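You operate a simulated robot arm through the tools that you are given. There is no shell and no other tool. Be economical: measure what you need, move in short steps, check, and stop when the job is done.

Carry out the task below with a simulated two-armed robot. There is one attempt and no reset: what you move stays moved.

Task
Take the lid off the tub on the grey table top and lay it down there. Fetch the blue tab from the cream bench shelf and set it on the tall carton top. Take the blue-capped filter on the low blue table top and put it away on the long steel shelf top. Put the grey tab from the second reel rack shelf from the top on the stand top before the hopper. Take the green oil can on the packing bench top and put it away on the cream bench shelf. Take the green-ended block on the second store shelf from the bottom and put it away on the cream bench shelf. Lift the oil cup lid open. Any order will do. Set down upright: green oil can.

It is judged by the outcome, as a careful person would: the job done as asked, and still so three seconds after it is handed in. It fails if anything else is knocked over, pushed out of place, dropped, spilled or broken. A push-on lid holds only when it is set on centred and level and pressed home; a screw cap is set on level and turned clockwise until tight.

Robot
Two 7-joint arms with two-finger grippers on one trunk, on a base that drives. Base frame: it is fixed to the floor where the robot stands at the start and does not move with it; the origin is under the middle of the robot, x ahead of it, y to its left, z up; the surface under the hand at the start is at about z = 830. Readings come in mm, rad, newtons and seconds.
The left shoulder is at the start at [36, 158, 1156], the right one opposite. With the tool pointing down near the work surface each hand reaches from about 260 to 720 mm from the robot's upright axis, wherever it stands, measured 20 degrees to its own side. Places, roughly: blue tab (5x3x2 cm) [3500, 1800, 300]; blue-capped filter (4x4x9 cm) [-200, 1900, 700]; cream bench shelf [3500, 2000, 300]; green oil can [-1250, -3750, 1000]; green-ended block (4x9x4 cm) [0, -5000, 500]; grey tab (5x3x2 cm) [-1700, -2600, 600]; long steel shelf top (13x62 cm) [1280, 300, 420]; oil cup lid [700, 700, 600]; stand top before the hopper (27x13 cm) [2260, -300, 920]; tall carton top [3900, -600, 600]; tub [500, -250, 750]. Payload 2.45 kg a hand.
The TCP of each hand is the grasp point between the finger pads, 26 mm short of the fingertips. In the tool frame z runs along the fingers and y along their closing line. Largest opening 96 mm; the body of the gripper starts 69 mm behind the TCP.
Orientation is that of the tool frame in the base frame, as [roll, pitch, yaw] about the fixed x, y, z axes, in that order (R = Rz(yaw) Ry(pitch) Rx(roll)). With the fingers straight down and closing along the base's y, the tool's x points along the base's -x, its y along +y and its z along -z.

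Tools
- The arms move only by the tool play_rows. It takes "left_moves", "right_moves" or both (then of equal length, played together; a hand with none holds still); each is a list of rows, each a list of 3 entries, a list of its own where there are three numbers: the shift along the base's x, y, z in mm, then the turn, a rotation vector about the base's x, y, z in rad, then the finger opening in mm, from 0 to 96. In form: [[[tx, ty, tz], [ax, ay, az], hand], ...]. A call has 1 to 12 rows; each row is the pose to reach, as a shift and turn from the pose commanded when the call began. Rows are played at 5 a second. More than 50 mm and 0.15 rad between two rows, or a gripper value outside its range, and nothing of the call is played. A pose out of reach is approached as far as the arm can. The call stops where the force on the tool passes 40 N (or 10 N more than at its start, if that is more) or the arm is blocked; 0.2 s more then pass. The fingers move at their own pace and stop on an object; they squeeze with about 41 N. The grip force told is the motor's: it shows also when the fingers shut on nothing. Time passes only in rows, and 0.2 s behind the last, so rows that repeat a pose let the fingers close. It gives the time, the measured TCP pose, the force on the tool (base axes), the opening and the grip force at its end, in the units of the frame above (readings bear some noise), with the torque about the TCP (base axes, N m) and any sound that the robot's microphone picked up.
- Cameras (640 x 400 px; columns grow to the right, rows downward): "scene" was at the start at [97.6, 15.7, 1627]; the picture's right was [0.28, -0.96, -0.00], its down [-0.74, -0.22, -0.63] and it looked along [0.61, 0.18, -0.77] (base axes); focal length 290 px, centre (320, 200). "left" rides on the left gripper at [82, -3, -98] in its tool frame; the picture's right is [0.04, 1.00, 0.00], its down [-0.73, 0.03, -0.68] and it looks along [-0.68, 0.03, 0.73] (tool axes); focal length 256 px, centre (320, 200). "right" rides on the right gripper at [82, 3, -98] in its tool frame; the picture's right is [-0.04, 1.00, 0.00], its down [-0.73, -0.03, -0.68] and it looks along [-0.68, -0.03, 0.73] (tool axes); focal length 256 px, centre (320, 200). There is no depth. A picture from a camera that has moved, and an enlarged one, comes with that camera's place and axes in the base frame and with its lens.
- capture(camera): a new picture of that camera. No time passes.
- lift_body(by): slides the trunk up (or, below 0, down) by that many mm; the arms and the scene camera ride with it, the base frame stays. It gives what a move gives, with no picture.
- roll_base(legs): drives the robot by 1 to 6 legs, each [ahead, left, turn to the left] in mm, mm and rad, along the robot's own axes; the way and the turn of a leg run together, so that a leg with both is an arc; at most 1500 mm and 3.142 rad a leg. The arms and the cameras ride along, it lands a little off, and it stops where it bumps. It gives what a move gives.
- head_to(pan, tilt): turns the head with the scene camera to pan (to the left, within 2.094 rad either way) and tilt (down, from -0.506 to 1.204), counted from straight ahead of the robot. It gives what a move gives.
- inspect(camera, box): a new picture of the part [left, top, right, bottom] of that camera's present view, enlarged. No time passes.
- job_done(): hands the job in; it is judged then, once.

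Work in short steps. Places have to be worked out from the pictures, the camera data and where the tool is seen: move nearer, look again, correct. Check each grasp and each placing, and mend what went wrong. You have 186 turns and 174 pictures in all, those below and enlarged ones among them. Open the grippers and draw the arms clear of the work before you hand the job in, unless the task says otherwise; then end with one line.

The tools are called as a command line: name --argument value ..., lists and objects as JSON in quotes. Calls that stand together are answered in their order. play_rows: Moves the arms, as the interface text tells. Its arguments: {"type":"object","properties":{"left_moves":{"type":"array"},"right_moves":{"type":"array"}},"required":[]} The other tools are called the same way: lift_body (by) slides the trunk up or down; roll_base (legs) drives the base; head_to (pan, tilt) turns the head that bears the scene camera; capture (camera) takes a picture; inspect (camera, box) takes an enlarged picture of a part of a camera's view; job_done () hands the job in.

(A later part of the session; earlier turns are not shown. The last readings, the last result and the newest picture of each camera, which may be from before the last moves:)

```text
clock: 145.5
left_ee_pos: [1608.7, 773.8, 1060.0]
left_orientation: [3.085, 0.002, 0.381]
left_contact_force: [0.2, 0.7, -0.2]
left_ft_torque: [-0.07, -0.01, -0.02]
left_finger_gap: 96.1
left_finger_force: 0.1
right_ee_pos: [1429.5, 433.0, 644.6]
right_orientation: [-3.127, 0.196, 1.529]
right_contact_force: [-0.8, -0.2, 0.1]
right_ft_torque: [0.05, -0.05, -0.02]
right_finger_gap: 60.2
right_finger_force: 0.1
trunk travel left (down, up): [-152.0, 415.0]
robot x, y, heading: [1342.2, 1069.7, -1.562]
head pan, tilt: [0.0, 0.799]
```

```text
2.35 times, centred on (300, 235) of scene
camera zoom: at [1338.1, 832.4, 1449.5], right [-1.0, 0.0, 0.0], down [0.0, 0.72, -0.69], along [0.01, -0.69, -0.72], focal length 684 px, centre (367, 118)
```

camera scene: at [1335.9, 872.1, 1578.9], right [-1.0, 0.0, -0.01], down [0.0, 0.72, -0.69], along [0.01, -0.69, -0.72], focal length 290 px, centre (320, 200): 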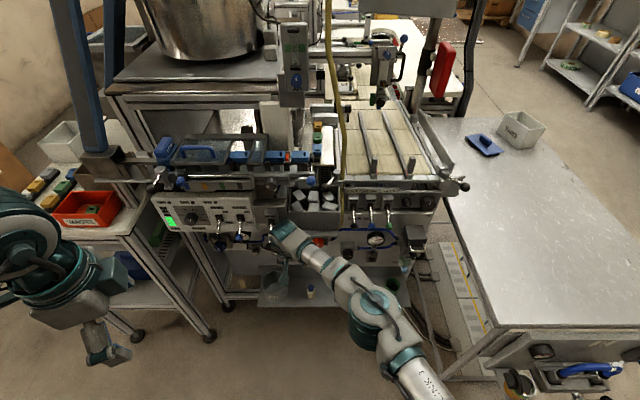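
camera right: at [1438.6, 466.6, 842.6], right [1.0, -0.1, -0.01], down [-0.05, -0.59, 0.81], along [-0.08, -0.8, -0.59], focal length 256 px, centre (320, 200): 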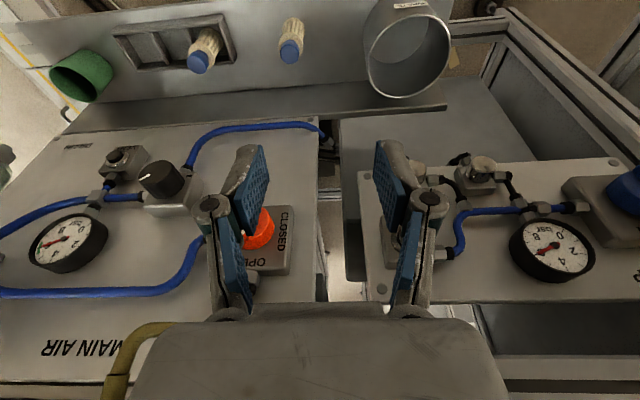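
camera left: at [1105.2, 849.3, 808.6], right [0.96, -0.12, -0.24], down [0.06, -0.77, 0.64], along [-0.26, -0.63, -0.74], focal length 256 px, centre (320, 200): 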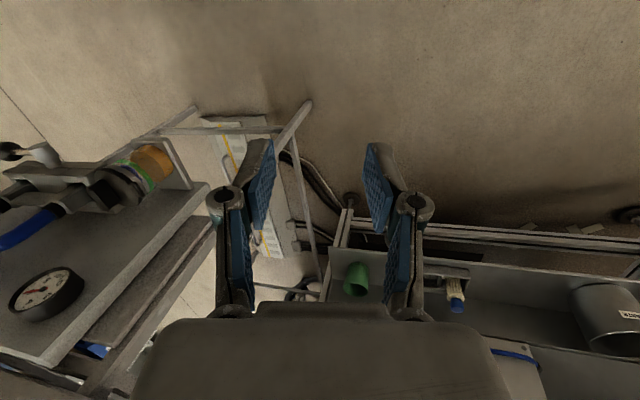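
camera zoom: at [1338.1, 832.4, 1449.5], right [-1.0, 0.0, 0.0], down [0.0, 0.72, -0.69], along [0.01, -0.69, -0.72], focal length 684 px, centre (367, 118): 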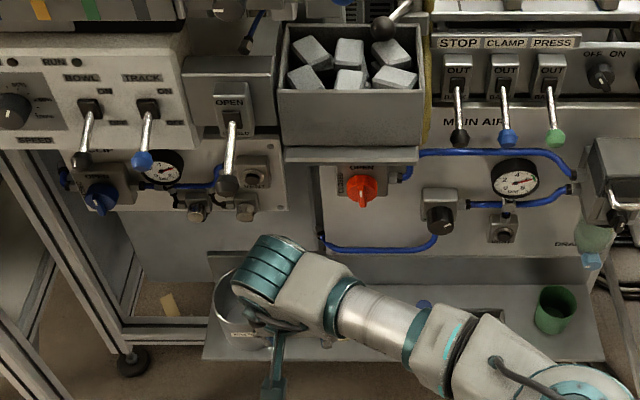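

All levers look unchanged. Back out fully.

roll_base --legs '[[-230, 0, 0]]'

lift_body --by 130

play_rows --right_moves '[[[-10, 25, 35], [0.05, 0, 0], 60], [[-20, 50, 70], [0.1, 0, 0], 60], [[-40, 70, 105], [0.15, 0, 0], 60], [[-70, 80, 135], [0.19, 0, 0], 60], [[-105, 90, 155], [0.19, 0, 0], 60], [[-140, 100, 175], [0.19, 0, 0], 60], [[-175, 110, 200], [0.19, 0, 0], 60], [[-210, 120, 225], [0.19, 0, 0], 60], [[-245, 130, 250], [0.19, 0, 0], 60], [[-280, 140, 280], [0.19, 0, 0], 60], [[-310, 140, 310], [0.19, 0, 0], 60], [[-340, 140, 345], [0.19, 0, 0], 60]]'

capture --camera "scene"

```text
clock: 147.2
left_ee_pos: [1609.9, 1009.7, 1059.7]
left_orientation: [3.082, 0.008, 0.384]
left_contact_force: [0.4, 0.0, -0.1]
left_ft_torque: [-0.01, -0.01, 0.0]
left_finger_gap: 96.1
left_finger_force: 0.1
right_ee_pos: [1432.2, 665.4, 647.4]
right_orientation: [-3.125, 0.201, 1.532]
right_contact_force: [1.1, 1.0, -0.6]
right_ft_torque: [0.01, -0.01, 0.01]
right_finger_gap: 59.9
right_finger_force: 0.0
trunk travel left (down, up): [-152.0, 415.0]
robot x, y, heading: [1339.5, 1299.5, -1.56]
head pan, tilt: [0.0, 0.799]
```

```text
clock: 148.8
left_ee_pos: [1612.6, 1013.0, 1189.6]
left_orientation: [3.08, 0.011, 0.384]
left_contact_force: [0.4, -0.1, 0.1]
left_ft_torque: [-0.02, 0.01, 0.0]
left_finger_gap: 95.8
left_finger_force: 0.0
right_ee_pos: [1432.0, 666.2, 779.3]
right_orientation: [-3.124, 0.203, 1.532]
right_contact_force: [0.7, 0.0, 0.7]
right_ft_torque: [0.03, 0.0, -0.01]
right_finger_gap: 60.3
right_finger_force: 0.1
trunk travel left (down, up): [-282.0, 285.0]
robot x, y, heading: [1338.6, 1302.1, -1.565]
head pan, tilt: [0.0, 0.799]
```

```text
clock: 151.4
left_ee_pos: [1611.4, 1013.2, 1191.7]
left_orientation: [3.077, 0.009, 0.383]
left_contact_force: [0.4, 0.0, 0.0]
left_ft_torque: [-0.04, 0.02, -0.03]
left_finger_gap: 95.9
left_finger_force: 0.0
right_ee_pos: [1092.0, 808.4, 1127.2]
right_orientation: [-3.117, 0.015, 1.533]
right_contact_force: [-0.2, 0.1, -0.3]
right_ft_torque: [-0.02, -0.01, -0.03]
right_finger_gap: 60.2
right_finger_force: 0.1
trunk travel left (down, up): [-282.0, 285.0]
robot x, y, heading: [1336.8, 1296.7, -1.563]
head pan, tilt: [0.0, 0.799]
```

```text
88 pictures are left
camera scene: at [1341.5, 1176.5, 1590.0], right [-1.0, -0.01, 0.0], down [-0.01, 0.72, -0.7], along [0.01, -0.7, -0.72], focal length 290 px, centre (320, 200)
```

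scene: 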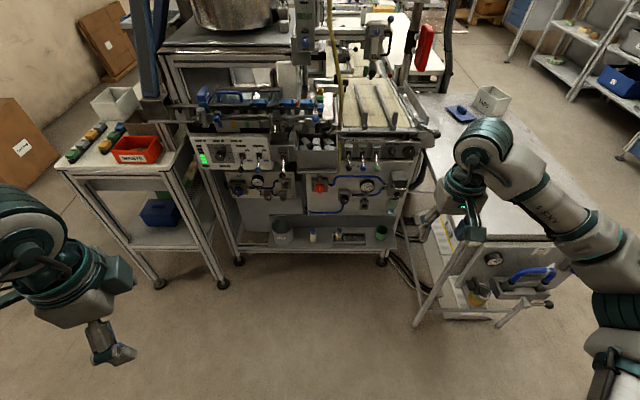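

Clear now. Drive left 2160 mm to the cream bench and turn to face it.

roll_base --legs '[[100, 0, 0], [0, 1100, 0], [0, 1060, 0], [0, 0, 3.13]]'

head_to --pan 0.0 --tilt 0.9

capture --camera "scene"

```text
clock: 170.2
left_ee_pos: [3234.3, 1513.2, 1191.5]
left_orientation: [3.076, 0.007, -2.771]
left_contact_force: [0.0, -1.0, -0.1]
left_ft_torque: [0.01, 0.01, -0.01]
left_finger_gap: 96.3
left_finger_force: 0.1
right_ee_pos: [3757.0, 1712.8, 1123.6]
right_orientation: [-3.119, 0.014, -1.621]
right_contact_force: [0.6, 0.0, 0.7]
right_ft_torque: [0.0, 0.01, 0.01]
right_finger_gap: 59.9
right_finger_force: 0.1
trunk travel left (down, up): [-282.0, 285.0]
robot x, y, heading: [3504.2, 1226.6, 1.565]
head pan, tilt: [0.0, 0.799]
```

```text
clock: 170.8
left_ee_pos: [3229.8, 1511.1, 1191.7]
left_orientation: [3.078, 0.013, -2.769]
left_contact_force: [-0.5, -0.4, 0.0]
left_ft_torque: [0.02, -0.02, -0.03]
left_finger_gap: 96.0
left_finger_force: 0.0
right_ee_pos: [3750.8, 1710.2, 1126.8]
right_orientation: [-3.114, 0.015, -1.621]
right_contact_force: [-0.3, 0.6, -0.3]
right_ft_torque: [-0.04, 0.01, -0.01]
right_finger_gap: 60.2
right_finger_force: 0.1
trunk travel left (down, up): [-282.0, 285.0]
robot x, y, heading: [3499.8, 1222.3, 1.567]
head pan, tilt: [0.0, 0.901]
```

```text
87 pictures are left
camera scene: at [3499.9, 1342.0, 1581.8], right [1.0, 0.0, 0.0], down [0.0, -0.79, -0.62], along [0.0, 0.62, -0.79], focal length 290 px, centre (320, 200)
```

scene: 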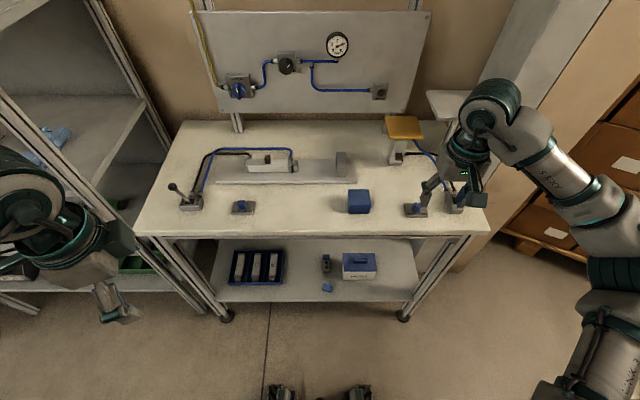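

The blue tab is on the bench shelf near the front at about (3531,1836,310). Zoom in.

inspect --camera "scene" --box '[200, 230, 440, 330]'

```text
2.67 times, centred on (320, 280) of scene
camera zoom: at [3499.9, 1342.0, 1581.8], right [1.0, 0.0, 0.0], down [0.0, -0.79, -0.62], along [0.0, 0.62, -0.79], focal length 775 px, centre (320, -13)
```

zoom: 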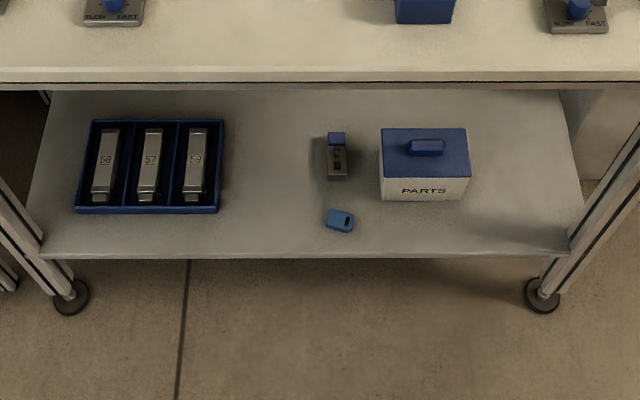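

I back up 200 mm, lower the trunk, then bring the right hand low and tilted in front of the shelf.

roll_base --legs '[[-220, 0, 0]]'

lift_body --by -270

play_rows --right_moves '[[[-20, 0, -45], [0, 0, 0], 80], [[-45, 0, -85], [0, 0, 0], 80], [[-70, 0, -125], [0, 0, -0.05], 80], [[-95, 0, -165], [0.1, 0, -0.1], 80], [[-120, 0, -205], [0.2, 0, -0.15], 80], [[-145, 0, -245], [0.3, 0, -0.15], 80], [[-170, 0, -285], [0.4, 0, -0.15], 80], [[-195, 0, -320], [0.5, 0, -0.15], 80], [[-220, 0, -355], [0.5, 0, -0.15], 80], [[-220, 20, -390], [0.5, 0, -0.15], 80], [[-220, 20, -410], [0.5, 0, -0.15], 80]]'

capture --camera "right"

capture --camera "scene"

```text
clock: 172.5
left_ee_pos: [3230.2, 1291.0, 1190.7]
left_orientation: [3.077, 0.013, -2.77]
left_contact_force: [0.4, -0.1, 0.1]
left_ft_torque: [0.01, -0.02, 0.04]
left_finger_gap: 95.7
left_finger_force: 0.0
right_ee_pos: [3750.3, 1491.8, 1126.1]
right_orientation: [-3.114, 0.016, -1.62]
right_contact_force: [-0.2, 0.1, 0.0]
right_ft_torque: [0.01, -0.04, 0.02]
right_finger_gap: 60.2
right_finger_force: 0.0
trunk travel left (down, up): [-282.0, 285.0]
robot x, y, heading: [3496.0, 1005.3, 1.569]
head pan, tilt: [0.0, 0.901]
```

```text
clock: 175.3
left_ee_pos: [3231.4, 1287.2, 923.4]
left_orientation: [3.071, 0.012, -2.769]
left_contact_force: [0.7, -0.6, -0.3]
left_ft_torque: [0.0, -0.04, -0.01]
left_finger_gap: 95.9
left_finger_force: 0.0
right_ee_pos: [3752.1, 1488.0, 859.3]
right_orientation: [-3.118, 0.022, -1.619]
right_contact_force: [-0.7, -0.3, 0.4]
right_ft_torque: [0.0, -0.01, 0.03]
right_finger_gap: 60.1
right_finger_force: 0.3
trunk travel left (down, up): [-12.0, 555.0]
robot x, y, heading: [3497.5, 1003.4, 1.567]
head pan, tilt: [0.0, 0.901]
```

```text
clock: 177.7
left_ee_pos: [3230.6, 1289.0, 923.6]
left_orientation: [3.072, 0.011, -2.771]
left_contact_force: [0.5, 0.2, 0.5]
left_ft_torque: [0.0, 0.02, 0.01]
left_finger_gap: 96.0
left_finger_force: 0.1
right_ee_pos: [3532.8, 1508.4, 447.6]
right_orientation: [3.099, 0.513, -1.791]
right_contact_force: [0.1, 0.2, -0.8]
right_ft_torque: [-0.01, 0.0, -0.02]
right_finger_gap: 79.7
right_finger_force: 0.1
trunk travel left (down, up): [-12.0, 555.0]
robot x, y, heading: [3501.5, 1004.4, 1.567]
head pan, tilt: [0.0, 0.901]
```

```text
85 pictures are left
camera right: at [3509.0, 1390.9, 494.2], right [-0.97, 0.23, 0.06], down [0.12, 0.29, 0.95], along [0.2, 0.93, -0.31], focal length 256 px, centre (320, 200)
```

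right: 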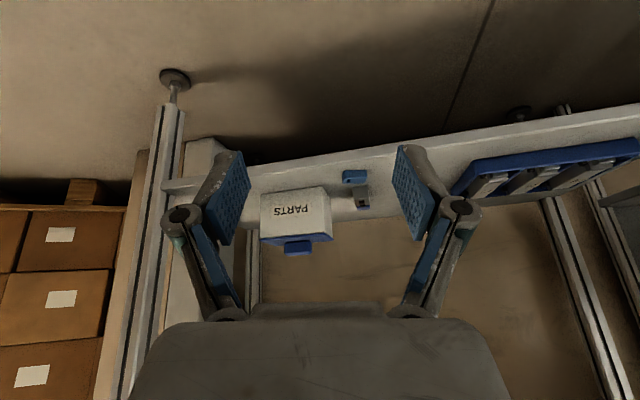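

```text
84 pictures are left
camera scene: at [3502.6, 1407.3, 1255.6], right [1.0, 0.0, 0.0], down [0.0, -0.79, -0.62], along [0.0, 0.62, -0.79], focal length 290 px, centre (320, 200)
```

scene: 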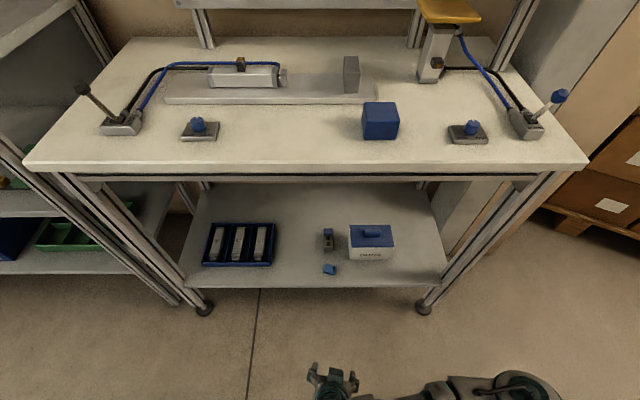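

The tab is at about (3536,1839,310), hand yaw matches it. Roll ahead 220 mm and look.

roll_base --legs '[[220, 0, 0]]'

capture --camera "right"

capture --camera "scene"

```text
clock: 179.3
left_ee_pos: [3231.0, 1508.5, 921.6]
left_orientation: [3.076, 0.013, -2.77]
left_contact_force: [-0.1, 1.2, -0.4]
left_ft_torque: [0.0, -0.04, -0.02]
left_finger_gap: 96.1
left_finger_force: 0.1
right_ee_pos: [3533.4, 1728.5, 447.1]
right_orientation: [3.099, 0.513, -1.791]
right_contact_force: [-0.5, -0.2, 0.0]
right_ft_torque: [0.02, 0.0, 0.02]
right_finger_gap: 80.0
right_finger_force: 0.1
trunk travel left (down, up): [-12.0, 555.0]
robot x, y, heading: [3495.1, 1224.7, 1.566]
head pan, tilt: [0.0, 0.901]
```

```text
83 pictures are left
camera right: at [3509.3, 1611.6, 494.4], right [-0.97, 0.23, 0.06], down [0.12, 0.29, 0.95], along [0.2, 0.93, -0.31], focal length 256 px, centre (320, 200)
```

right: 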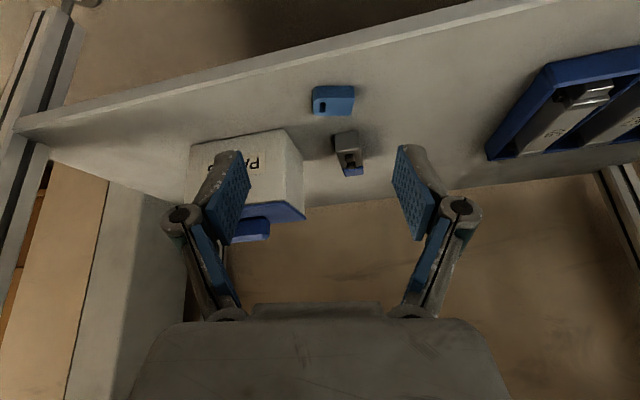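

```text
82 pictures are left
camera scene: at [3502.9, 1628.4, 1255.3], right [1.0, 0.0, 0.0], down [0.0, -0.79, -0.62], along [0.0, 0.62, -0.79], focal length 290 px, centre (320, 200)
```

scene: 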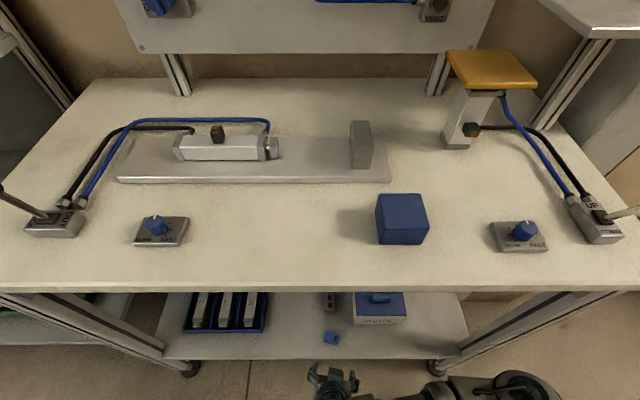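

Tab at (3537,1837). Move in: +88 y, -85 z first, then check.

play_rows --right_moves '[[[1, 25, -25], [0, 0, 0], 80], [[2, 50, -50], [0, 0, 0], 80], [[4, 75, -75], [0, 0, 0], 80], [[4, 92, -88], [0, 0, 0], 80], [[4, 92, -88], [0, 0, 0], 80]]'

capture --camera "right"

```text
clock: 180.6
left_ee_pos: [3230.2, 1504.8, 924.3]
left_orientation: [3.07, 0.012, -2.769]
left_contact_force: [0.7, -0.7, 0.0]
left_ft_torque: [-0.02, 0.0, 0.02]
left_finger_gap: 95.9
left_finger_force: 0.1
right_ee_pos: [3536.9, 1817.6, 363.4]
right_orientation: [3.096, 0.518, -1.789]
right_contact_force: [-0.1, -0.5, -0.4]
right_ft_torque: [-0.02, 0.02, 0.01]
right_finger_gap: 79.7
right_finger_force: 0.1
trunk travel left (down, up): [-12.0, 555.0]
robot x, y, heading: [3501.4, 1226.2, 1.568]
head pan, tilt: [0.0, 0.901]
```

```text
81 pictures are left
camera right: at [3512.9, 1701.2, 408.7], right [-0.97, 0.23, 0.06], down [0.12, 0.28, 0.95], along [0.2, 0.93, -0.3], focal length 256 px, centre (320, 200)
```

right: 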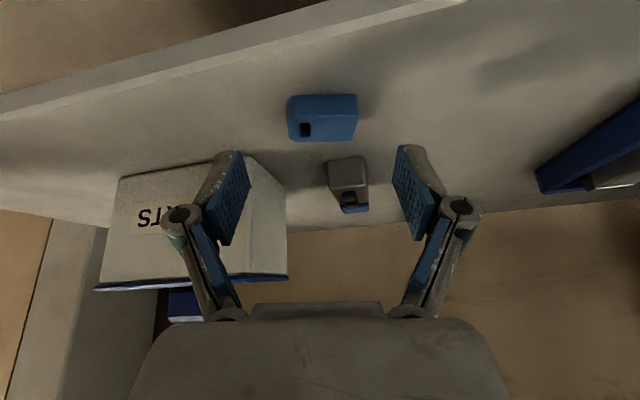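

Well aligned. Final descent and close.

play_rows --right_moves '[[[1, 8, -15], [0, 0, 0], 66], [[1, 13, -27], [0, 0, 0], 66], [[1, 13, -31], [0, 0, 0], 66], [[1, 13, -31], [0, 0, 0], 30], [[1, 13, -31], [0, 0, 0], 10], [[1, 13, -31], [0, 0, 0], 10]]'

capture --camera "right"

```text
clock: 181.9
left_ee_pos: [3231.6, 1504.5, 923.7]
left_orientation: [3.071, 0.014, -2.77]
left_contact_force: [0.1, 0.3, 0.8]
left_ft_torque: [0.01, 0.01, 0.03]
left_finger_gap: 96.1
left_finger_force: 0.1
right_ee_pos: [3537.7, 1832.0, 331.6]
right_orientation: [3.097, 0.519, -1.79]
right_contact_force: [0.4, 0.1, -0.6]
right_ft_torque: [0.03, 0.01, -0.01]
right_finger_gap: 42.0
right_finger_force: 41.2
trunk travel left (down, up): [-12.0, 555.0]
robot x, y, heading: [3501.5, 1227.2, 1.573]
head pan, tilt: [0.0, 0.901]
```

```text
80 pictures are left
camera right: at [3514.1, 1714.2, 377.3], right [-0.97, 0.23, 0.06], down [0.12, 0.28, 0.95], along [0.2, 0.93, -0.3], focal length 256 px, centre (320, 200)
```

right: 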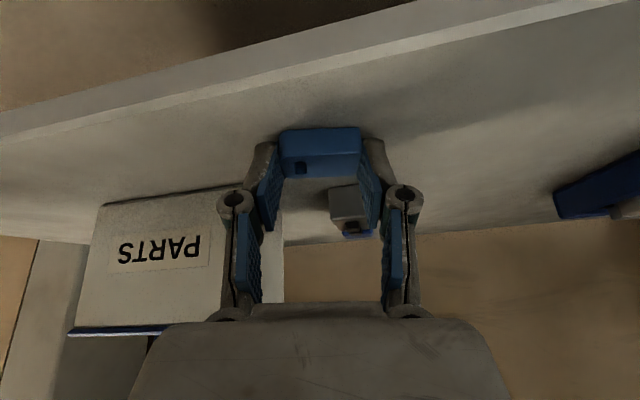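

Tab gripped (42 mm). Lift 45 mm, back out with the base.

play_rows --right_moves '[[[0, 0, 20], [0, 0, 0], 10], [[0, -15, 40], [0, 0, 0], 10], [[0, -45, 65], [0, 0, 0], 10], [[0, -80, 90], [0, 0, 0], 10], [[0, -100, 110], [0, 0, 0], 10]]'

roll_base --legs '[[-300, 0, 0]]'

capture --camera "right"

```text
clock: 183.2
left_ee_pos: [3231.5, 1504.3, 923.6]
left_orientation: [3.07, 0.014, -2.769]
left_contact_force: [0.3, 1.8, 0.4]
left_ft_torque: [-0.02, 0.0, -0.02]
left_finger_gap: 96.1
left_finger_force: 0.0
right_ee_pos: [3539.5, 1730.4, 441.3]
right_orientation: [3.097, 0.517, -1.792]
right_contact_force: [-0.2, -0.4, -0.2]
right_ft_torque: [0.0, -0.01, 0.0]
right_finger_gap: 42.4
right_finger_force: 41.3
trunk travel left (down, up): [-12.0, 555.0]
robot x, y, heading: [3501.5, 1222.1, 1.57]
head pan, tilt: [0.0, 0.901]
```

```text
clock: 185.2
left_ee_pos: [3229.3, 1202.1, 924.6]
left_orientation: [3.069, 0.015, -2.768]
left_contact_force: [0.7, -0.6, -1.0]
left_ft_torque: [0.03, -0.01, 0.01]
left_finger_gap: 96.0
left_finger_force: 0.0
right_ee_pos: [3537.2, 1430.3, 441.0]
right_orientation: [3.099, 0.518, -1.787]
right_contact_force: [0.0, 0.1, -0.4]
right_ft_torque: [0.02, -0.03, 0.01]
right_finger_gap: 42.0
right_finger_force: 41.1
trunk travel left (down, up): [-12.0, 555.0]
robot x, y, heading: [3502.6, 924.6, 1.575]
head pan, tilt: [0.0, 0.901]
```

```text
79 pictures are left
camera right: at [3513.2, 1313.3, 487.8], right [-0.97, 0.23, 0.06], down [0.12, 0.28, 0.95], along [0.2, 0.93, -0.3], focal length 256 px, centre (320, 200)
```

right: 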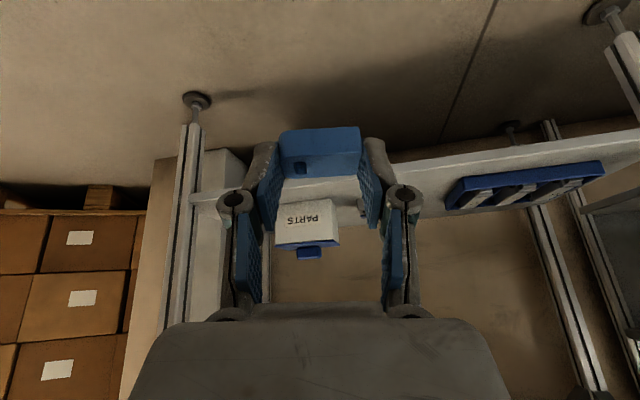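

Raise the trunk and hand, level the tool, and turn to face -y to look for the tall carton.

play_rows --right_moves '[[[10, -10, 40], [-0.1, 0, 0], 10], [[20, -20, 80], [-0.2, 0, 0], 10], [[30, -30, 120], [-0.3, 0, 0], 10], [[45, -40, 160], [-0.4, 0, 0], 10], [[65, -50, 200], [-0.5, 0, 0], 10], [[90, -60, 240], [-0.5, 0, 0.05], 10], [[115, -60, 280], [-0.5, 0, 0.1], 10], [[140, -60, 320], [-0.5, 0, 0.15], 10], [[165, -60, 360], [-0.5, 0, 0.2], 10], [[190, -60, 400], [-0.5, 0, 0.22], 10]]'

lift_body --by 270

roll_base --legs '[[0, 0, -3.135]]'

head_to --pan 0.2 --tilt 0.6

capture --camera "scene"

```text
clock: 187.4
left_ee_pos: [3231.2, 1198.5, 926.4]
left_orientation: [3.064, 0.015, -2.765]
left_contact_force: [-0.3, 0.1, 0.2]
left_ft_torque: [0.04, -0.03, 0.02]
left_finger_gap: 96.1
left_finger_force: 0.0
right_ee_pos: [3729.2, 1367.4, 844.7]
right_orientation: [-3.138, 0.026, -1.548]
right_contact_force: [0.6, 0.5, 0.3]
right_ft_torque: [-0.02, 0.02, 0.05]
right_finger_gap: 41.9
right_finger_force: 41.0
trunk travel left (down, up): [-12.0, 555.0]
robot x, y, heading: [3500.3, 926.6, 1.569]
head pan, tilt: [0.0, 0.901]
```

```text
clock: 190.2
left_ee_pos: [3230.8, 1200.0, 1195.5]
left_orientation: [3.067, 0.014, -2.766]
left_contact_force: [0.6, 0.5, -0.4]
left_ft_torque: [-0.02, -0.01, 0.01]
left_finger_gap: 95.7
left_finger_force: 0.1
right_ee_pos: [3727.7, 1370.7, 1113.5]
right_orientation: [-3.137, 0.023, -1.55]
right_contact_force: [-0.6, 0.0, -0.3]
right_ft_torque: [-0.01, 0.02, -0.01]
right_finger_gap: 41.9
right_finger_force: 40.8
trunk travel left (down, up): [-282.0, 285.0]
robot x, y, heading: [3500.5, 925.0, 1.572]
head pan, tilt: [0.0, 0.901]
```

```text
clock: 191.8
left_ee_pos: [3263.0, 1234.2, 1194.9]
left_orientation: [3.064, 0.026, -2.908]
left_contact_force: [-0.7, -0.8, 0.2]
left_ft_torque: [-0.01, 0.0, 0.01]
left_finger_gap: 96.2
left_finger_force: 0.0
right_ee_pos: [3778.9, 1333.2, 1118.5]
right_orientation: [-3.129, 0.032, -1.69]
right_contact_force: [0.5, 0.2, 0.0]
right_ft_torque: [0.01, 0.02, 0.03]
right_finger_gap: 42.0
right_finger_force: 41.2
trunk travel left (down, up): [-282.0, 285.0]
robot x, y, heading: [3504.4, 927.4, 1.425]
head pan, tilt: [0.0, 0.901]
stopped in leg 1: the robot was blocked; the commanded pose is now the measured one
```

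```text
clock: 192.6
left_ee_pos: [3266.4, 1236.2, 1194.8]
left_orientation: [3.066, 0.023, -2.908]
left_contact_force: [0.9, 1.0, 0.7]
left_ft_torque: [-0.01, 0.0, 0.01]
left_finger_gap: 96.3
left_finger_force: 0.1
right_ee_pos: [3781.3, 1332.8, 1116.9]
right_orientation: [-3.13, 0.03, -1.69]
right_contact_force: [0.1, 0.2, -0.6]
right_ft_torque: [-0.02, 0.01, 0.02]
right_finger_gap: 42.0
right_finger_force: 41.0
trunk travel left (down, up): [-282.0, 285.0]
robot x, y, heading: [3503.7, 927.0, 1.432]
head pan, tilt: [0.201, 0.6]
```

```text
78 pictures are left
camera scene: at [3502.1, 1059.2, 1606.5], right [1.0, 0.06, 0.0], down [0.03, -0.57, -0.82], along [-0.05, 0.82, -0.57], focal length 290 px, centre (320, 200)
```

scene: 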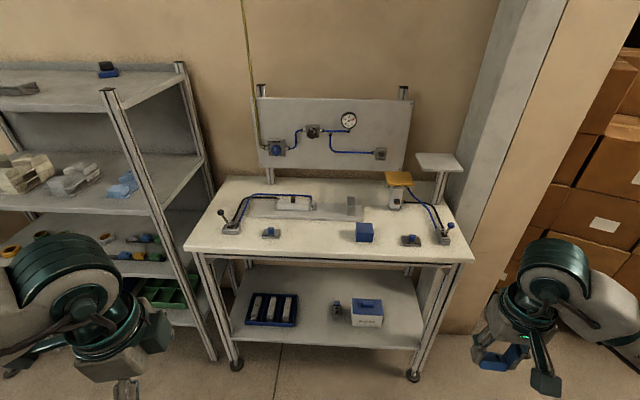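

The turn was blocked by something behind. Look behind to both sides.

head_to --pan -1.9 --tilt 0.7

capture --camera "scene"

head_to --pan 1.9 --tilt 0.7

capture --camera "scene"

```text
clock: 194.6
left_ee_pos: [3270.4, 1235.4, 1196.6]
left_orientation: [3.063, 0.02, -2.908]
left_contact_force: [-0.4, -0.2, 0.8]
left_ft_torque: [0.0, 0.01, 0.01]
left_finger_gap: 95.8
left_finger_force: 0.1
right_ee_pos: [3785.9, 1332.5, 1115.3]
right_orientation: [-3.133, 0.029, -1.69]
right_contact_force: [0.4, -0.7, -0.5]
right_ft_torque: [0.01, -0.01, -0.04]
right_finger_gap: 42.2
right_finger_force: 40.7
trunk travel left (down, up): [-282.0, 285.0]
robot x, y, heading: [3498.2, 925.7, 1.429]
head pan, tilt: [-1.901, 0.7]
```

```text
77 pictures are left
camera scene: at [3585.6, 931.7, 1598.4], right [-0.45, -0.89, 0.0], down [-0.57, 0.29, -0.77], along [0.68, -0.35, -0.64], focal length 290 px, centre (320, 200)
```

scene: 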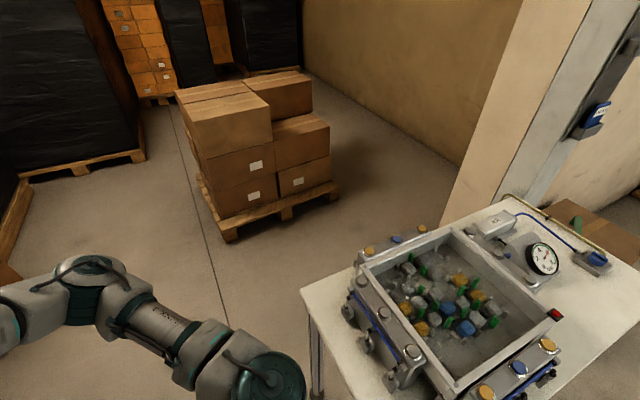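

```text
clock: 197.7
left_ee_pos: [3270.4, 1234.8, 1195.8]
left_orientation: [3.063, 0.018, -2.908]
left_contact_force: [-0.3, 0.0, 1.1]
left_ft_torque: [0.01, -0.05, 0.0]
left_finger_gap: 95.9
left_finger_force: 0.0
right_ee_pos: [3785.0, 1332.8, 1115.7]
right_orientation: [-3.135, 0.029, -1.691]
right_contact_force: [0.1, -0.6, 0.4]
right_ft_torque: [-0.01, 0.0, -0.02]
right_finger_gap: 41.8
right_finger_force: 40.6
trunk travel left (down, up): [-282.0, 285.0]
robot x, y, heading: [3504.8, 926.7, 1.423]
head pan, tilt: [1.901, 0.7]
```

```text
76 pictures are left
camera scene: at [3427.1, 954.5, 1598.3], right [-0.19, 0.98, 0.0], down [0.63, 0.12, -0.77], along [-0.75, -0.14, -0.64], focal length 290 px, centre (320, 200)
```

scene: 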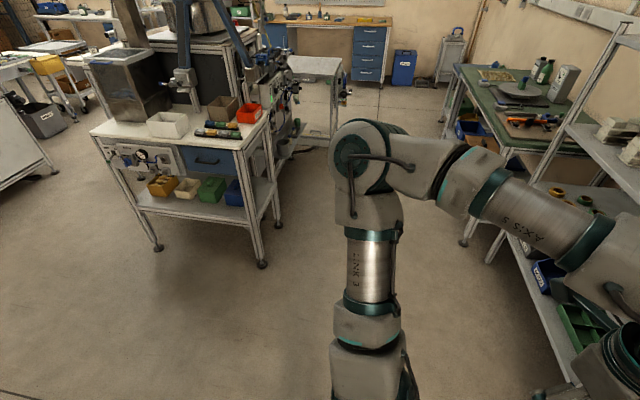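

A parts-tray table stands right-behind (x≥3700, y≤750). The tall carton is beyond it at about (3863,-660). I go left 450, turn to heading 0, then drive right along x≈3050 to y≈-600.

roll_base --legs '[[0, 450, 0], [0, 0, -1.427]]'

roll_base --legs '[[0, -1000, 0], [0, -600, 0]]'

head_to --pan -0.1 --tilt 0.8

capture --camera "scene"

```text
clock: 199.1
left_ee_pos: [3085.6, 1182.2, 1172.6]
left_orientation: [3.085, 0.083, -2.82]
left_contact_force: [-2.4, 0.3, -0.2]
left_ft_torque: [-0.04, -0.17, -0.05]
left_finger_gap: 95.9
left_finger_force: 0.0
right_ee_pos: [3583.0, 1340.5, 1140.2]
right_orientation: [-3.055, 0.046, -1.586]
right_contact_force: [-2.9, -0.5, 0.2]
right_ft_torque: [0.03, -0.28, -0.01]
right_finger_gap: 42.1
right_finger_force: 41.0
trunk travel left (down, up): [-282.0, 285.0]
robot x, y, heading: [3442.5, 913.4, 1.561]
head pan, tilt: [1.901, 0.7]
stopped in leg 1: the robot was blocked; the commanded pose is now the measured one
```

```text
clock: 199.9
left_ee_pos: [3021.9, 1180.6, 1152.5]
left_orientation: [3.109, 0.143, -2.805]
left_contact_force: [1.0, -0.2, 0.4]
left_ft_torque: [-0.02, 0.08, 0.03]
left_finger_gap: 96.2
left_finger_force: 0.1
right_ee_pos: [3511.5, 1344.7, 1153.7]
right_orientation: [-2.999, 0.054, -1.566]
right_contact_force: [0.4, -1.1, -0.3]
right_ft_torque: [0.04, 0.11, 0.0]
right_finger_gap: 42.1
right_finger_force: 41.1
trunk travel left (down, up): [-282.0, 285.0]
robot x, y, heading: [3450.7, 914.6, 1.574]
head pan, tilt: [1.901, 0.7]
stopped in leg 1: the robot was blocked; the commanded pose is now the measured one
```

```text
clock: 201.8
left_ee_pos: [3024.8, 1181.0, 1151.6]
left_orientation: [3.107, 0.138, -2.804]
left_contact_force: [-0.4, -0.5, 0.2]
left_ft_torque: [-0.02, 0.0, -0.02]
left_finger_gap: 95.9
left_finger_force: 0.0
right_ee_pos: [3514.6, 1344.9, 1151.9]
right_orientation: [-3.004, 0.054, -1.567]
right_contact_force: [0.3, -0.4, -0.1]
right_ft_torque: [0.0, 0.01, 0.02]
right_finger_gap: 42.2
right_finger_force: 40.7
trunk travel left (down, up): [-282.0, 285.0]
robot x, y, heading: [3448.8, 914.9, 1.574]
head pan, tilt: [-0.099, 0.799]
```

```text
75 pictures are left
camera scene: at [3485.8, 1039.0, 1588.7], right [1.0, -0.1, -0.02], down [-0.08, -0.72, -0.69], along [0.06, 0.69, -0.72], focal length 290 px, centre (320, 200)
```

scene: 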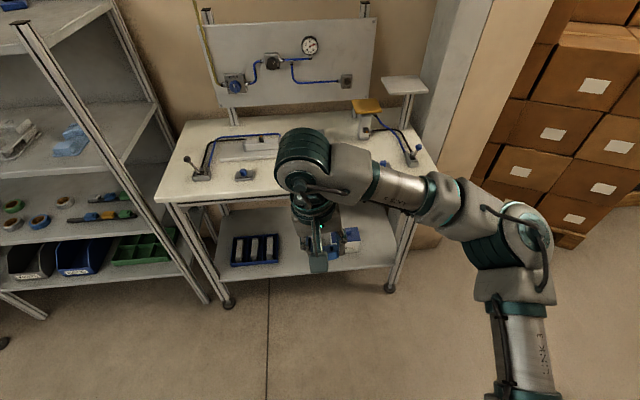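

Still blocked, and the arms have shifted. I look to the right side to see what touches.

head_to --pan -1.5 --tilt 1.0

capture --camera "scene"

head_to --pan 1.5 --tilt 1.0

capture --camera "scene"

```text
clock: 203.3
left_ee_pos: [3023.7, 1180.4, 1153.2]
left_orientation: [3.108, 0.138, -2.806]
left_contact_force: [-0.4, 0.3, 1.2]
left_ft_torque: [-0.01, -0.01, -0.02]
left_finger_gap: 95.8
left_finger_force: 0.0
right_ee_pos: [3513.7, 1343.7, 1153.2]
right_orientation: [-3.005, 0.054, -1.567]
right_contact_force: [0.2, 0.2, 0.8]
right_ft_torque: [-0.04, 0.02, -0.03]
right_finger_gap: 41.9
right_finger_force: 40.9
trunk travel left (down, up): [-282.0, 285.0]
robot x, y, heading: [3447.1, 914.6, 1.58]
head pan, tilt: [-1.499, 1.0]
```

```text
74 pictures are left
camera scene: at [3547.3, 963.8, 1572.8], right [0.08, -1.0, 0.0], down [-0.85, -0.06, -0.53], along [0.53, 0.04, -0.85], focal length 290 px, centre (320, 200)
```

scene: 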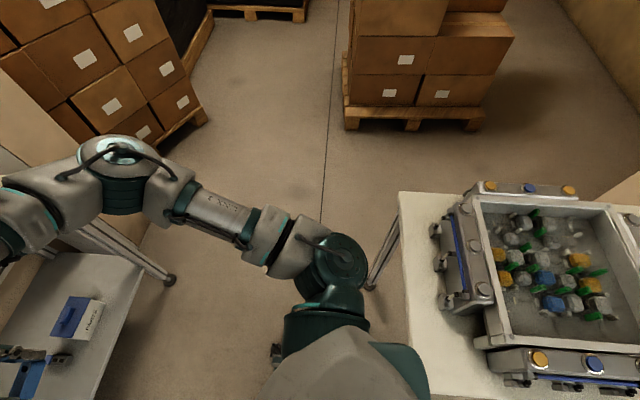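

```text
clock: 205.9
left_ee_pos: [3023.9, 1181.5, 1152.9]
left_orientation: [3.107, 0.138, -2.806]
left_contact_force: [0.3, 0.4, -0.1]
left_ft_torque: [-0.01, -0.03, -0.03]
left_finger_gap: 96.1
left_finger_force: 0.2
right_ee_pos: [3514.6, 1344.5, 1152.4]
right_orientation: [-3.003, 0.055, -1.567]
right_contact_force: [-0.4, -0.1, -0.4]
right_ft_torque: [0.0, -0.04, -0.03]
right_finger_gap: 42.0
right_finger_force: 41.2
trunk travel left (down, up): [-282.0, 285.0]
robot x, y, heading: [3453.2, 913.0, 1.576]
head pan, tilt: [1.499, 1.0]
```

```text
73 pictures are left
camera scene: at [3408.2, 963.3, 1575.0], right [0.07, 1.0, 0.0], down [0.83, -0.06, -0.55], along [-0.55, 0.03, -0.83], focal length 290 px, centre (320, 200)
```

scene: 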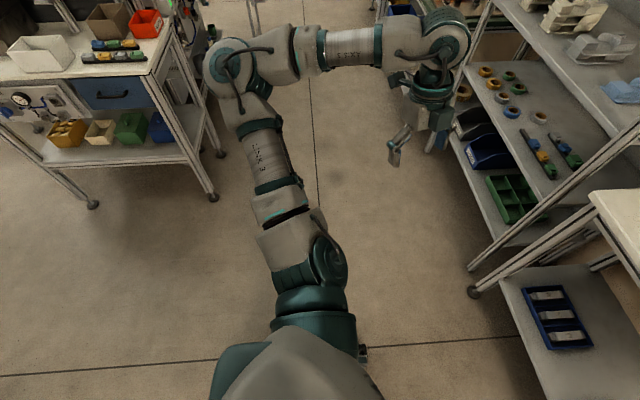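

The base's rear is under the tray table's front edge (y≈770). Move ahead 150 mm first.

roll_base --legs '[[160, 0, 0]]'

```text
clock: 207.3
left_ee_pos: [3039.3, 1340.9, 1158.5]
left_orientation: [3.104, 0.126, -2.809]
left_contact_force: [-0.7, -0.7, 0.6]
left_ft_torque: [-0.04, 0.01, 0.01]
left_finger_gap: 95.9
left_finger_force: 0.1
right_ee_pos: [3531.8, 1502.9, 1152.6]
right_orientation: [-3.013, 0.054, -1.572]
right_contact_force: [-1.0, 0.4, -0.3]
right_ft_torque: [-0.02, 0.02, -0.01]
right_finger_gap: 42.3
right_finger_force: 41.5
trunk travel left (down, up): [-282.0, 285.0]
robot x, y, heading: [3452.7, 1075.1, 1.574]
head pan, tilt: [1.499, 1.0]
```

Re-level both hands and restore their compact places.

play_rows --right_moves '[[[40, 0, -5], [-0.015, 0.03, 0], 10], [[80, 0, -10], [-0.03, 0.06, 0], 10], [[120, -10, -20], [-0.045, 0.1, 0], 10], [[160, -20, -30], [-0.054, 0.128, 0], 10], [[200, -30, -30], [-0.054, 0.128, 0], 10]]' --left_moves '[[[30, 5, 7], [-0.02, 0.03, 0], 96], [[60, 10, 15], [-0.04, 0.06, 0], 96], [[90, 15, 25], [-0.06, 0.09, 0], 96], [[120, 20, 35], [-0.076, 0.107, 0], 96], [[140, 20, 35], [-0.076, 0.107, 0], 96]]'

roll_base --legs '[[0, 420, 0]]'

```text
clock: 208.7
left_ee_pos: [3158.2, 1357.5, 1186.8]
left_orientation: [-3.141, 0.016, -2.804]
left_contact_force: [1.0, 0.0, -0.5]
left_ft_torque: [0.02, 0.06, 0.0]
left_finger_gap: 95.6
left_finger_force: 0.1
right_ee_pos: [3708.9, 1470.6, 1124.0]
right_orientation: [-3.127, 0.003, -1.571]
right_contact_force: [0.7, -0.4, -0.2]
right_ft_torque: [0.04, 0.06, 0.01]
right_finger_gap: 41.8
right_finger_force: 40.8
trunk travel left (down, up): [-282.0, 285.0]
robot x, y, heading: [3448.8, 1078.3, 1.573]
head pan, tilt: [1.499, 1.0]
stopped in row 5 (left hand): the arm was blocked; the commanded pose is now the measured one
```

```text
clock: 211.3
left_ee_pos: [2725.2, 1357.8, 1185.2]
left_orientation: [-3.139, 0.028, -2.805]
left_contact_force: [-0.5, 0.6, 0.1]
left_ft_torque: [0.04, 0.0, -0.03]
left_finger_gap: 95.8
left_finger_force: 0.1
right_ee_pos: [3276.0, 1469.3, 1126.7]
right_orientation: [-3.116, 0.004, -1.569]
right_contact_force: [-0.3, 0.3, 0.7]
right_ft_torque: [0.0, 0.0, -0.02]
right_finger_gap: 41.9
right_finger_force: 40.9
trunk travel left (down, up): [-282.0, 285.0]
robot x, y, heading: [3024.6, 1072.5, 1.568]
head pan, tilt: [1.499, 1.0]
```

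Go left another 150, then turn to heading 0.

roll_base --legs '[[0, 160, 0], [0, 0, -1.568]]'

roll_base --legs '[[0, -900, 0], [0, -820, 0]]'

head_to --pan 0.0 --tilt 0.7

capture --camera "scene"

```text
clock: 216.5
left_ee_pos: [3140.8, 1399.1, 1181.1]
left_orientation: [-3.136, 0.039, 1.922]
left_contact_force: [-0.3, -0.6, 0.4]
left_ft_torque: [-0.01, -0.02, 0.02]
left_finger_gap: 95.9
left_finger_force: 0.0
right_ee_pos: [3260.8, 850.3, 1130.6]
right_orientation: [-3.105, 0.005, -3.12]
right_contact_force: [0.8, 1.0, -1.5]
right_ft_torque: [-0.08, 0.03, 0.01]
right_finger_gap: 41.8
right_finger_force: 40.8
trunk travel left (down, up): [-282.0, 285.0]
robot x, y, heading: [2869.4, 1082.6, 0.012]
head pan, tilt: [1.499, 1.0]
```

```text
clock: 225.2
left_ee_pos: [3158.9, -366.6, 1194.7]
left_orientation: [3.131, -0.003, 1.917]
left_contact_force: [0.2, -1.4, -0.4]
left_ft_torque: [0.01, 0.02, -0.04]
left_finger_gap: 96.0
left_finger_force: 0.2
right_ee_pos: [3276.7, -914.3, 1119.5]
right_orientation: [3.134, 0.008, -3.128]
right_contact_force: [0.1, -2.1, 0.1]
right_ft_torque: [0.11, 0.0, 0.01]
right_finger_gap: 42.0
right_finger_force: 40.6
trunk travel left (down, up): [-282.0, 285.0]
robot x, y, heading: [2882.9, -631.2, 0.01]
head pan, tilt: [1.499, 1.0]
```

```text
clock: 226.8
left_ee_pos: [3157.4, -360.3, 1191.8]
left_orientation: [3.133, 0.003, 1.916]
left_contact_force: [0.3, 0.6, 0.4]
left_ft_torque: [-0.02, -0.02, -0.04]
left_finger_gap: 95.9
left_finger_force: 0.2
right_ee_pos: [3273.8, -909.7, 1124.0]
right_orientation: [-3.136, 0.007, -3.135]
right_contact_force: [0.5, -0.2, -0.7]
right_ft_torque: [0.13, 0.0, -0.01]
right_finger_gap: 42.4
right_finger_force: 40.6
trunk travel left (down, up): [-282.0, 285.0]
robot x, y, heading: [2882.4, -634.5, 0.011]
head pan, tilt: [0.0, 0.7]
```

```text
72 pictures are left
camera scene: at [3014.0, -662.4, 1597.9], right [0.01, -1.0, -0.02], down [-0.65, 0.01, -0.76], along [0.76, 0.02, -0.65], focal length 290 px, centre (320, 200)
```

scene: 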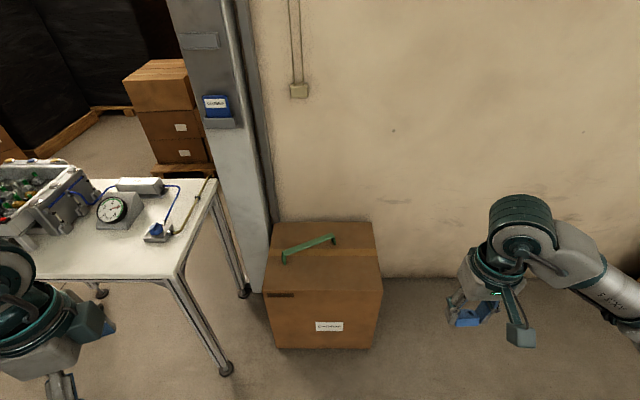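

The tall carton's top spans about x 3643–4010, y -434…-875, z≈600, with a green strip on it. Drive ahead 320 mm.

roll_base --legs '[[320, 0, 0]]'

play_rows --right_moves '[[[20, 30, -30], [0, -0.1, 0], 10], [[40, 60, -60], [0, -0.2, 0], 10], [[60, 90, -90], [0, -0.3, 0], 10], [[80, 120, -120], [0, -0.4, 0], 10], [[100, 150, -150], [0, -0.5, 0], 10], [[120, 180, -180], [0, -0.51, 0], 10], [[130, 190, -220], [0, -0.51, 0], 10], [[140, 190, -265], [0, -0.51, 0], 10], [[140, 190, -310], [0, -0.51, 0], 10], [[140, 190, -350], [0, -0.51, 0], 10]]'

capture --camera "right"

capture --camera "scene"

```text
clock: 228.9
left_ee_pos: [3478.3, -296.6, 1180.3]
left_orientation: [-3.135, 0.048, 1.92]
left_contact_force: [0.0, -0.1, -0.5]
left_ft_torque: [0.03, 0.03, 0.02]
left_finger_gap: 96.1
left_finger_force: 0.1
right_ee_pos: [3597.5, -846.3, 1133.7]
right_orientation: [-3.094, 0.008, -3.124]
right_contact_force: [0.6, 0.9, 0.4]
right_ft_torque: [-0.11, -0.02, 0.0]
right_finger_gap: 42.1
right_finger_force: 41.0
trunk travel left (down, up): [-282.0, 285.0]
robot x, y, heading: [3206.2, -620.8, 0.012]
head pan, tilt: [0.0, 0.7]
```

```text
clock: 231.1
left_ee_pos: [3477.9, -316.7, 1184.1]
left_orientation: [-3.139, 0.035, 1.918]
left_contact_force: [0.6, 0.1, 0.1]
left_ft_torque: [-0.02, 0.02, -0.01]
left_finger_gap: 96.0
left_finger_force: 0.0
right_ee_pos: [3738.3, -672.1, 782.2]
right_orientation: [-3.098, 0.521, -3.127]
right_contact_force: [0.6, -0.9, -0.2]
right_ft_torque: [0.04, 0.0, 0.03]
right_finger_gap: 42.2
right_finger_force: 40.9
trunk travel left (down, up): [-282.0, 285.0]
robot x, y, heading: [3208.2, -625.9, 0.015]
head pan, tilt: [0.0, 0.7]
```

```text
71 pictures are left
camera right: at [3619.6, -665.9, 828.7], right [0.04, 1.0, -0.02], down [0.3, 0.0, 0.95], along [0.95, -0.05, -0.3], focal length 256 px, centre (320, 200)
```

right: 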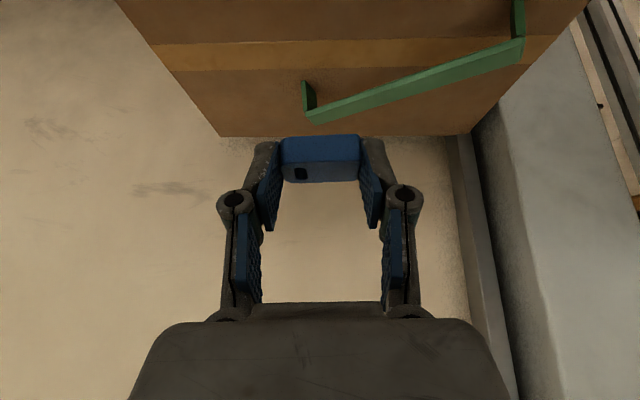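

```text
70 pictures are left
camera scene: at [3338.8, -622.1, 1597.9], right [0.01, -1.0, 0.0], down [-0.65, -0.01, -0.76], along [0.76, 0.01, -0.65], focal length 290 px, centre (320, 200)
```

scene: 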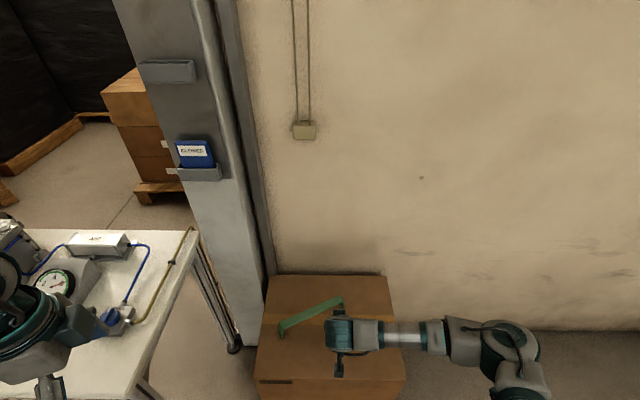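

The strip lies well beyond the tab. Carton top is somewhere around z 550–600; lower toward it.

play_rows --right_moves '[[[0, 0, -45], [0, 0, 0], 10], [[0, 0, -90], [0, 0, 0], 10], [[0, 0, -125], [0, 0, 0], 10], [[0, 0, -140], [0, 0, 0], 10]]'

capture --camera "right"

```text
clock: 232.1
left_ee_pos: [3477.8, -331.6, 1187.6]
left_orientation: [3.139, 0.023, 1.92]
left_contact_force: [0.1, 0.9, 0.1]
left_ft_torque: [0.01, -0.02, -0.01]
left_finger_gap: 96.1
left_finger_force: 0.1
right_ee_pos: [3737.0, -681.6, 643.6]
right_orientation: [-3.11, 0.52, -3.134]
right_contact_force: [0.4, -0.7, -0.7]
right_ft_torque: [0.14, 0.05, 0.05]
right_finger_gap: 42.0
right_finger_force: 41.4
trunk travel left (down, up): [-282.0, 285.0]
robot x, y, heading: [3208.9, -628.2, 0.01]
head pan, tilt: [0.0, 0.7]
```

```text
69 pictures are left
camera right: at [3618.4, -675.6, 689.2], right [0.04, 1.0, -0.01], down [0.3, -0.01, 0.95], along [0.95, -0.04, -0.3], focal length 256 px, centre (320, 200)
```

right: 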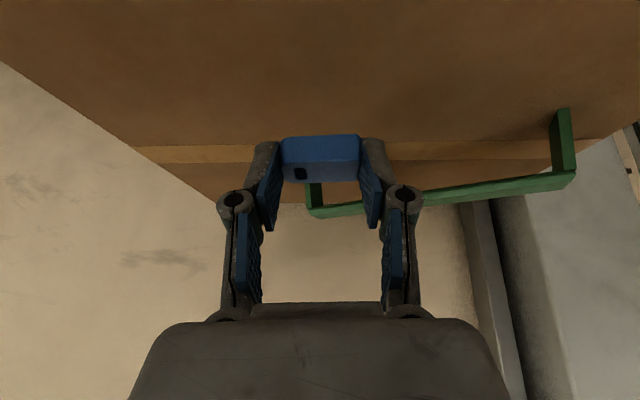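

Lower slowly to contact.

play_rows --right_moves '[[[0, 0, -8], [0, 0, 0], 10], [[0, 0, -16], [0, 0, 0], 10], [[0, 0, -22], [0, 0, 0], 10], [[0, 0, -28], [0, 0, 0], 10]]'

capture --camera "right"

```text
clock: 233.1
left_ee_pos: [3478.3, -319.1, 1184.6]
left_orientation: [-3.139, 0.031, 1.918]
left_contact_force: [1.1, 0.3, 0.6]
left_ft_torque: [-0.02, -0.01, -0.04]
left_finger_gap: 96.2
left_finger_force: 0.1
right_ee_pos: [3736.9, -671.4, 615.5]
right_orientation: [-3.102, 0.521, -3.13]
right_contact_force: [0.9, -0.7, 0.9]
right_ft_torque: [0.04, 0.04, 0.07]
right_finger_gap: 42.0
right_finger_force: 41.2
trunk travel left (down, up): [-282.0, 285.0]
robot x, y, heading: [3205.8, -629.5, 0.01]
head pan, tilt: [0.0, 0.7]
```

```text
68 pictures are left
camera right: at [3617.4, -665.7, 661.3], right [0.04, 1.0, -0.02], down [0.3, 0.0, 0.95], along [0.95, -0.04, -0.3], focal length 256 px, centre (320, 200)
```

right: 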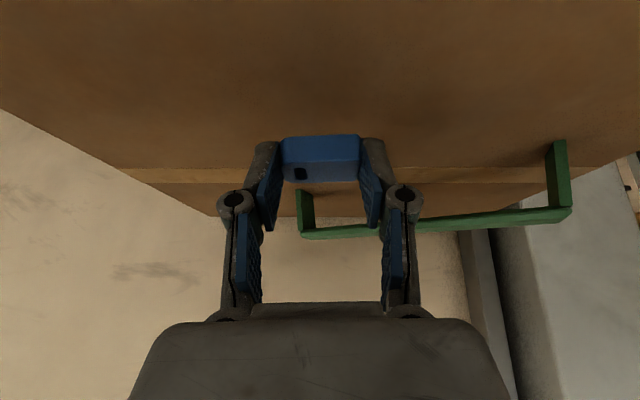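

play_rows --right_moves '[[[0, 0, -6], [0, 0, 0], 10], [[0, 0, -12], [0, 0, 0], 10], [[0, 0, -17], [0, 0, 0], 10], [[0, 0, -22], [0, 0, 0], 10]]'

capture --camera "right"

```text
clock: 234.1
left_ee_pos: [3476.6, -291.7, 1178.3]
left_orientation: [-3.136, 0.05, 1.92]
left_contact_force: [0.4, 0.3, 0.4]
left_ft_torque: [-0.01, 0.01, 0.0]
left_finger_gap: 96.0
left_finger_force: 0.0
right_ee_pos: [3734.7, -652.8, 595.7]
right_orientation: [-3.08, 0.521, -3.117]
right_contact_force: [-0.9, 0.6, 0.1]
right_ft_torque: [-0.02, -0.02, -0.02]
right_finger_gap: 42.1
right_finger_force: 40.6
trunk travel left (down, up): [-282.0, 285.0]
robot x, y, heading: [3207.2, -621.3, 0.01]
head pan, tilt: [0.0, 0.7]
```

```text
67 pictures are left
camera right: at [3616.9, -647.0, 640.0], right [0.04, 1.0, -0.03], down [0.3, 0.02, 0.95], along [0.95, -0.05, -0.3], focal length 256 px, centre (320, 200)
```

right: 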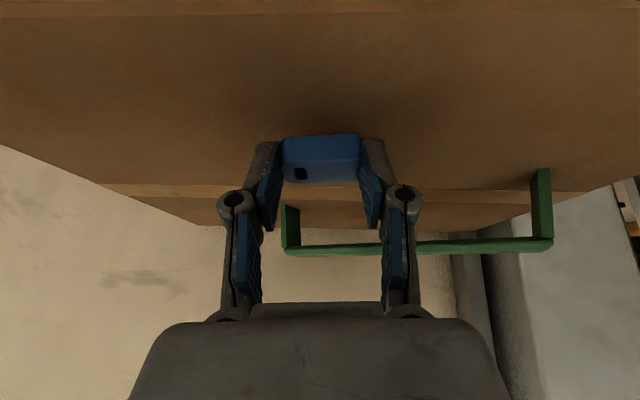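

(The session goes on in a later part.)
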